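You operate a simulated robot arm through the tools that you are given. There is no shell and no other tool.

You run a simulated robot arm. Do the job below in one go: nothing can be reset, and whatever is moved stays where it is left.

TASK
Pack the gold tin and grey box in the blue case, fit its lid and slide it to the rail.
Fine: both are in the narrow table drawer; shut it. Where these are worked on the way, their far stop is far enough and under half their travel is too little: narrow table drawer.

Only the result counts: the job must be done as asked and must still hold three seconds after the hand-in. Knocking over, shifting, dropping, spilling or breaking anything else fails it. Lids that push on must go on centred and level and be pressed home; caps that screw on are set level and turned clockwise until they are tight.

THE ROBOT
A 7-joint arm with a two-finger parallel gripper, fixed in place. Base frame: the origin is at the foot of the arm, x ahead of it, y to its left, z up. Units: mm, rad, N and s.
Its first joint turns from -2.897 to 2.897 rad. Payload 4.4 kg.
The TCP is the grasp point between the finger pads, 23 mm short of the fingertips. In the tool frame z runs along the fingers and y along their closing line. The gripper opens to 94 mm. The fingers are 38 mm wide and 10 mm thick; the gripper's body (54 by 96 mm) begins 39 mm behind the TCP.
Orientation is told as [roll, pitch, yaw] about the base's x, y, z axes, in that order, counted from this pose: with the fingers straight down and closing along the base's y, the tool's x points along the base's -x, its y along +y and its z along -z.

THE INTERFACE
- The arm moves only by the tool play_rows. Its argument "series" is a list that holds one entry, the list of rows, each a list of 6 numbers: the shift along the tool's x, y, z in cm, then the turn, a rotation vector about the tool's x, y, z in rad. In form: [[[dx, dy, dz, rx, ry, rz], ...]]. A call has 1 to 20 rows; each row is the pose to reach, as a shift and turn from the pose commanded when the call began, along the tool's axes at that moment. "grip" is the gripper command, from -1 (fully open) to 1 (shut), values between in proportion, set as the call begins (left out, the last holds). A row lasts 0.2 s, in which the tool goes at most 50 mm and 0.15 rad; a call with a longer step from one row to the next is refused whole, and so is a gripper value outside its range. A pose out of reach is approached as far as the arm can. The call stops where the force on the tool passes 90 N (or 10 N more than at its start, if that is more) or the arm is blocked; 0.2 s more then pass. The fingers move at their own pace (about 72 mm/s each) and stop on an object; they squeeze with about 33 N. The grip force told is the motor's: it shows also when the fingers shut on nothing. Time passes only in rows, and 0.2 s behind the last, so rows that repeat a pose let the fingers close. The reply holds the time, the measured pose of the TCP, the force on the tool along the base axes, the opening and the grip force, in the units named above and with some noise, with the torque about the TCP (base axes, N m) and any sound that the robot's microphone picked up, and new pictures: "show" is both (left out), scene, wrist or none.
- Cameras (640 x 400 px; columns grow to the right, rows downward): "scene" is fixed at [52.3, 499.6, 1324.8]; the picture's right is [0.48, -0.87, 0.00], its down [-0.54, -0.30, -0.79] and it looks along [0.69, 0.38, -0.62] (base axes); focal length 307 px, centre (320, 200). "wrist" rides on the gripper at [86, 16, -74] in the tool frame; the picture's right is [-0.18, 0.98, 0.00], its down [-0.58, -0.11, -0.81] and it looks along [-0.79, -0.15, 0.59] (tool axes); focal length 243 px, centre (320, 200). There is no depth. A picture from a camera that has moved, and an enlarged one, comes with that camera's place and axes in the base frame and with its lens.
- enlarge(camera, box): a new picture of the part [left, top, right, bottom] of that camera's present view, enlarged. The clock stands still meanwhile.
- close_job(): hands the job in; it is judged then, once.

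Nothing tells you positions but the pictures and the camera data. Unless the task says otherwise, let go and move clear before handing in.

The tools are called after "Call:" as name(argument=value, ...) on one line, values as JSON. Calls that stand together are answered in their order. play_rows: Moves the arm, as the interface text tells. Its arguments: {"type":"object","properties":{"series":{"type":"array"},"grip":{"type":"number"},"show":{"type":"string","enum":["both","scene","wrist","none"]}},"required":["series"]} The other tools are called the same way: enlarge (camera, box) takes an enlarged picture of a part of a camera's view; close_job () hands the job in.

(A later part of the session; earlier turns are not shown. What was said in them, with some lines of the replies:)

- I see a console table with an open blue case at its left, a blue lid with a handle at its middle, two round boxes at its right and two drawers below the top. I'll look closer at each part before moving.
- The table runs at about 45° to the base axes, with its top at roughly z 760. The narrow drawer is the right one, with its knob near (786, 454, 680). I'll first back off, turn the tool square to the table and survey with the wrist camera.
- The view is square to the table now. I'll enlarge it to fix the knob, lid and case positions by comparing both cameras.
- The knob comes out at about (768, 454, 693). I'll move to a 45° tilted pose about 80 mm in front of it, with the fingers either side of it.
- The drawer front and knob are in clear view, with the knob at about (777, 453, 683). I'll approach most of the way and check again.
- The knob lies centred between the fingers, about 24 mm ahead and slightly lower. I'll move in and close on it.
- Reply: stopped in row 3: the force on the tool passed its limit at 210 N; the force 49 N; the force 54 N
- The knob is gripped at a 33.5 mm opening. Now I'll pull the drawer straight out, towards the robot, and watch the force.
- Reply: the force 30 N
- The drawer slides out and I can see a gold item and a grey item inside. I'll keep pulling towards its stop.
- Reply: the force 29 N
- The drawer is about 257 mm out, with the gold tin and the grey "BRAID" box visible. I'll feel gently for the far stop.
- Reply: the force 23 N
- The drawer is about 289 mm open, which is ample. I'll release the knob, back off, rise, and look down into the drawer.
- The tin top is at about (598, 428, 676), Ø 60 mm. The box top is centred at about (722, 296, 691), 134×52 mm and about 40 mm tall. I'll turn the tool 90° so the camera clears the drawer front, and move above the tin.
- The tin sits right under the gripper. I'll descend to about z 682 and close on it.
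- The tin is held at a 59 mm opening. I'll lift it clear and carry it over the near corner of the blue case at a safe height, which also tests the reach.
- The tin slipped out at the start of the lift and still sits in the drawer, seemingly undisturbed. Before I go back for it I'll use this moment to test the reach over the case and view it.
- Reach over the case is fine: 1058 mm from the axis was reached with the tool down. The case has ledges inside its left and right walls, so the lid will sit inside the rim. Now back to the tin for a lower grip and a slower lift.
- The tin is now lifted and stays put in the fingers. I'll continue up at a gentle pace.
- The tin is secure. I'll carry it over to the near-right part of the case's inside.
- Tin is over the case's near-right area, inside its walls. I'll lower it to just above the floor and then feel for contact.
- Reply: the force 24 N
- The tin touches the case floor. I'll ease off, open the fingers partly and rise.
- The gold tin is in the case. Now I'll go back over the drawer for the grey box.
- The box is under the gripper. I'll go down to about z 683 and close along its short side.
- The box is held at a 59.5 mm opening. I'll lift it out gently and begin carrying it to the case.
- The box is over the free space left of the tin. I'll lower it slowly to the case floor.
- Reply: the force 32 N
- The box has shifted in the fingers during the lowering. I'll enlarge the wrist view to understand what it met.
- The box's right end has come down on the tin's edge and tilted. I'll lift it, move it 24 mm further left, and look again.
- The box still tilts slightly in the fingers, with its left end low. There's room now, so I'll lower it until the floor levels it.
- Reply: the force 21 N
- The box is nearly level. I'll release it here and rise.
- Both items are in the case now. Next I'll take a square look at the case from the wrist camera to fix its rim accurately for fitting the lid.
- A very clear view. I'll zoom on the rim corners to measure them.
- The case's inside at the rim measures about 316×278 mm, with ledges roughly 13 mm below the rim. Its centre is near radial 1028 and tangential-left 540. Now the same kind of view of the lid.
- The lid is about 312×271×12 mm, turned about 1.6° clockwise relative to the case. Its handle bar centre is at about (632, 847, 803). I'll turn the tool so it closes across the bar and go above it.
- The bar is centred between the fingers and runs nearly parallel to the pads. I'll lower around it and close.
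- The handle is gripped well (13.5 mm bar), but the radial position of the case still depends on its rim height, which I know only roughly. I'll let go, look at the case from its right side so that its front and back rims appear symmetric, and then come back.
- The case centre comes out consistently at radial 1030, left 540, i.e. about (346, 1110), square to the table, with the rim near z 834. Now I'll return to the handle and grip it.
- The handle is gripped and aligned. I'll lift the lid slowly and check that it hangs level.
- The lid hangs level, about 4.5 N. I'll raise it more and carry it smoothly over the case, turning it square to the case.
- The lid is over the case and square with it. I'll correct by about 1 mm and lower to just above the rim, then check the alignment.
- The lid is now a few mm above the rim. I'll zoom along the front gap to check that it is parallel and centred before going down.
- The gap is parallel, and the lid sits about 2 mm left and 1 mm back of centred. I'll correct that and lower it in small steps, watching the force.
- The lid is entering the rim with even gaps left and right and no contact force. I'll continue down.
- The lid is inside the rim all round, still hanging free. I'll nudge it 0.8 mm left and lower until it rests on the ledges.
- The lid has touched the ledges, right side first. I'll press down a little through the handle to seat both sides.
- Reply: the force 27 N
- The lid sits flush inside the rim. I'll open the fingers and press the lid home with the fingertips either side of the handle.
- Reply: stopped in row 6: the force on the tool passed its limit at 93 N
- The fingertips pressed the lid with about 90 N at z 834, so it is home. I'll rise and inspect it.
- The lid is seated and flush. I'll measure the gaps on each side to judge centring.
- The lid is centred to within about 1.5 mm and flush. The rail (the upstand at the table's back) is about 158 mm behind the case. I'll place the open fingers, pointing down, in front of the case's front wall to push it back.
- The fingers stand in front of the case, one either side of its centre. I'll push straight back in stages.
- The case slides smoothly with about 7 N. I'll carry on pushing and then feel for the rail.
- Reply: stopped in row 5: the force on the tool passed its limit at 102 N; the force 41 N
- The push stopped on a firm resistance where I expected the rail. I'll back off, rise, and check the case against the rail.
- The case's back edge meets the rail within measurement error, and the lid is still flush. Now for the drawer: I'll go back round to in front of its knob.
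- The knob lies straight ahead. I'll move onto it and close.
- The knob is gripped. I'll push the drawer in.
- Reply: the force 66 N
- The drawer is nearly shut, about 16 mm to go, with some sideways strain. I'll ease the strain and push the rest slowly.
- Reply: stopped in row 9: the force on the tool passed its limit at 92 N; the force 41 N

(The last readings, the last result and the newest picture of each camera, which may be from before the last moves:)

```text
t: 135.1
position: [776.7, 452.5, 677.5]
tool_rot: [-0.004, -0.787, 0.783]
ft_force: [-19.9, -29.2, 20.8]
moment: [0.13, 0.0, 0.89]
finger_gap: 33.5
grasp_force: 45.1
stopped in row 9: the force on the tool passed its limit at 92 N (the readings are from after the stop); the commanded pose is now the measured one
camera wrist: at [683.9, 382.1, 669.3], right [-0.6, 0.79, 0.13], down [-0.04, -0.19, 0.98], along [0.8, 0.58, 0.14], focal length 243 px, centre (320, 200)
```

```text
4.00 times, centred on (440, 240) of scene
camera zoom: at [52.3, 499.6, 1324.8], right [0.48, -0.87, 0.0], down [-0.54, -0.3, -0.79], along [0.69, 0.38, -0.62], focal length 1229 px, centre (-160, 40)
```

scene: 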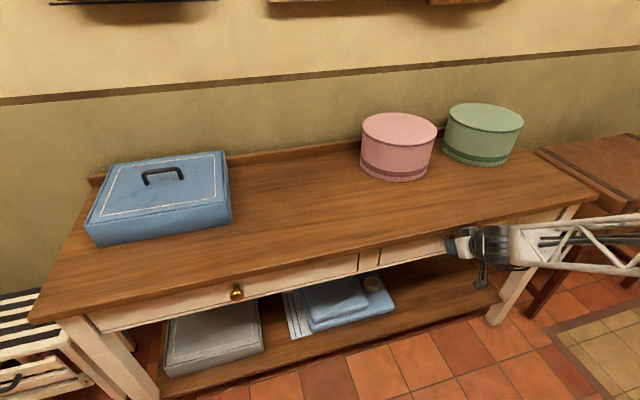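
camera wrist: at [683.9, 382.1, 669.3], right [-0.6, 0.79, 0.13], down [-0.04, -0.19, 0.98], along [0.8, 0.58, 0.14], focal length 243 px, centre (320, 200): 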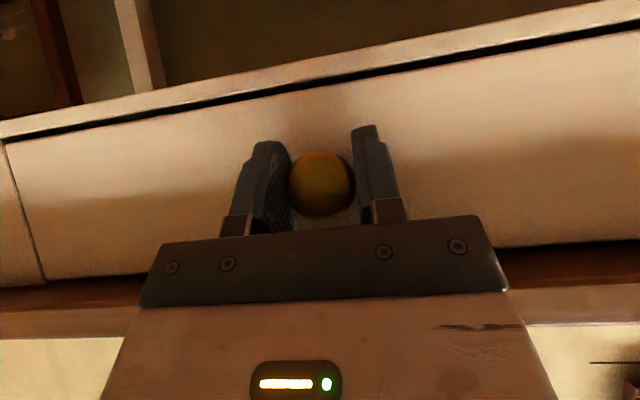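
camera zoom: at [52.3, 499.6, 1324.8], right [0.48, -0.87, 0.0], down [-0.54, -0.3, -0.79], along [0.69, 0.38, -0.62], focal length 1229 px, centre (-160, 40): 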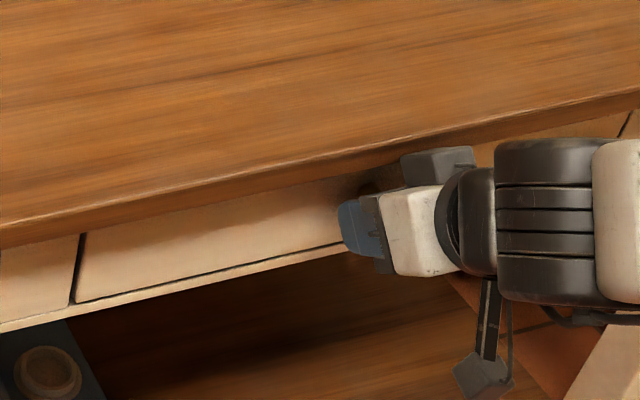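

The drawer front is flush again, the same view as at the start. I'll release the knob, back straight out and rise clear.

Call:
play_rows(series=[[[0, 0, 0, 0, 0, 0], [0, 0, 0, 0, 0, 0], [0, 0, 0, 0, 0, 0], [0, 0, 0, 0, 0, 0], [0.7, 0, -0.7, 0, 0, 0], [2.1, 0, -2.1, 0, 0, 0], [4.2, 0, -4.2, 0, 0, 0], [7.0, 0, -7.0, 0, 0, 0], [10.0, 0, -10.0, 0, 0, 0], [13.0, 0, -13.0, 0, 0, 0], [14, 0, -17, 0, 0, 0], [13, 0, -20, 0, 0.1, 0], [11, 0, -22.5, 0, 0.2, 0], [9, 0, -25, 0, 0.3, 0], [6.5, 0, -27.5, 0, 0.4, 0], [4, 0, -30, 0, 0.5, 0], [2, 0, -32, 0, 0.6, 0], [0, 0, -34, 0, 0.7, 0], [0, 0, -34, 0, 0.785, 0]]], grip=-1)

Call:
enlarge(camera="scene", box=[340, 180, 580, 300])

Call:
enlarge(camera="scene", box=[60, 130, 260, 270])

```text
t: 139.1
position: [606.4, 281.2, 917.9]
tool_rot: [-0.002, -0.001, 0.782]
ft_force: [0.7, -0.5, -0.5]
moment: [0.02, 0.0, 0.0]
finger_gap: 93.9
grasp_force: 0.0
camera wrist: at [532.2, 232.0, 992.2], right [-0.56, 0.83, 0.0], down [0.49, 0.33, 0.81], along [0.67, 0.45, -0.59], focal length 243 px, centre (320, 200)
```

scene: 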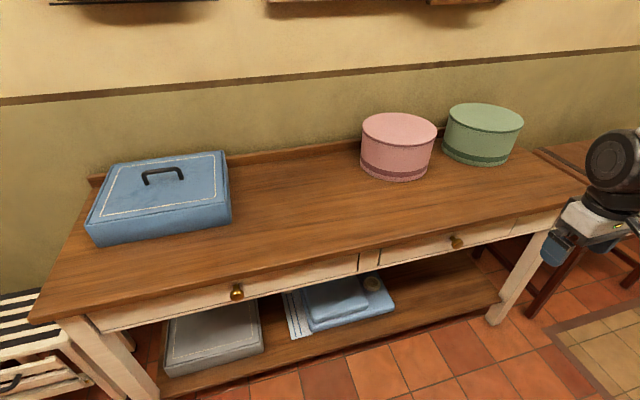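
wrist: 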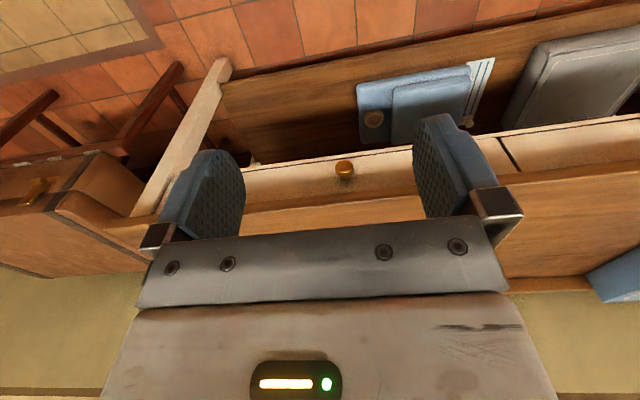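

```text
2.67 times, centred on (460, 240) of scene
camera zoom: at [52.3, 499.6, 1324.8], right [0.48, -0.87, 0.0], down [-0.54, -0.3, -0.79], along [0.69, 0.38, -0.62], focal length 819 px, centre (-53, 93)
```

zoom: 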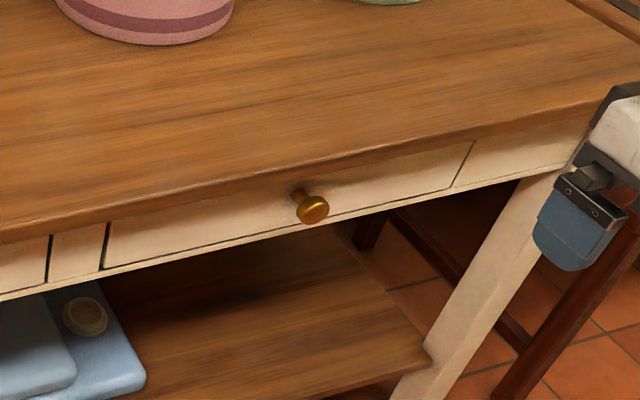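

```text
2.86 times, centred on (160, 200) of scene
camera zoom: at [52.3, 499.6, 1324.8], right [0.48, -0.87, 0.0], down [-0.54, -0.3, -0.79], along [0.69, 0.38, -0.62], focal length 878 px, centre (777, 200)
```

zoom: 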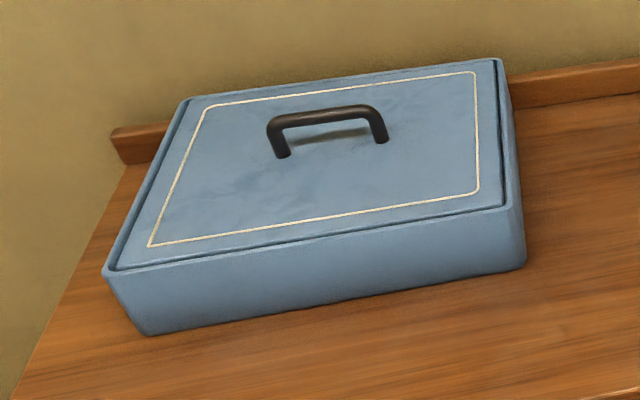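

Call:
enlarge(camera="scene", box=[340, 80, 640, 290])

Call:
enlarge(camera="scene", box=[370, 235, 418, 265])

```text
1.90 times, centred on (490, 185) of scene
camera zoom: at [52.3, 499.6, 1324.8], right [0.48, -0.87, 0.0], down [-0.54, -0.3, -0.79], along [0.69, 0.38, -0.62], focal length 585 px, centre (-4, 229)
```

zoom: 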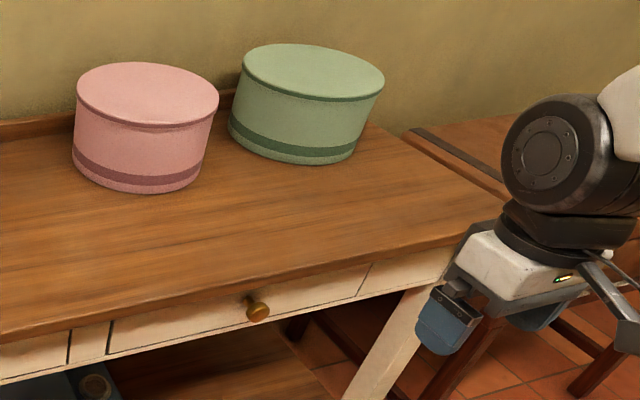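

```text
13.33 times, centred on (394, 250) of scene
camera zoom: at [52.3, 499.6, 1324.8], right [0.48, -0.87, 0.0], down [-0.54, -0.3, -0.79], along [0.69, 0.38, -0.62], focal length 4096 px, centre (-667, -467)
```

zoom: 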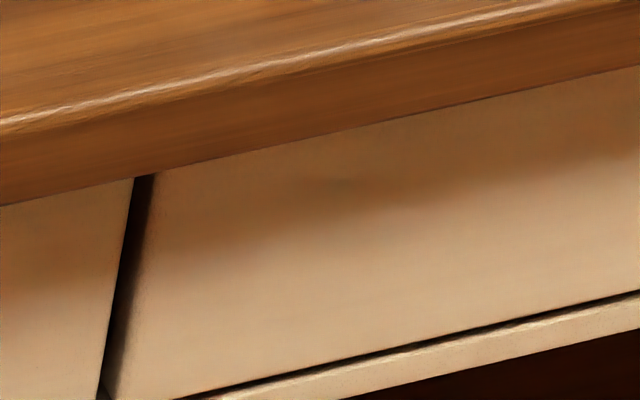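

The drawer is shut flush with its knob where it started. The case stands against the back rail with its lid seated level over the tin and box, and nothing else has moved. The arm is open and clear, so I'm handing in.

Call:
close_job()

```text
The job is handed in.
```

I packed the gold tin and the grey "BRAID" box in the blue case and fitted the lid. I then slid the case back against the rail, shut the narrow drawer and handed the job in. No verdict has come back yet.

- **Packing:** The tin slipped out of the fingers on the first lift and stayed in the drawer, so I gripped it lower and it held. The box caught the tin's edge while I was lowering it. I lifted it, moved it left and set it down flat.
- **Lid:** It sits inside the rim, flush and level, centred to within about 1.5 mm. I pressed it home with about 90 N.
- **Case:** I took "the rail" to be the raised wooden strip along the back of the table. The case was pushed until it met firm resistance there, and its back edge now meets the strip to within about 2 mm.
- **Drawer:** It came out about 289 mm without reaching its far stop, which I judged to be well over half its travel. Its front is flush again and the knob is where it started.

In the last pictures nothing else on the table had moved, and the gripper was open and clear of everything.
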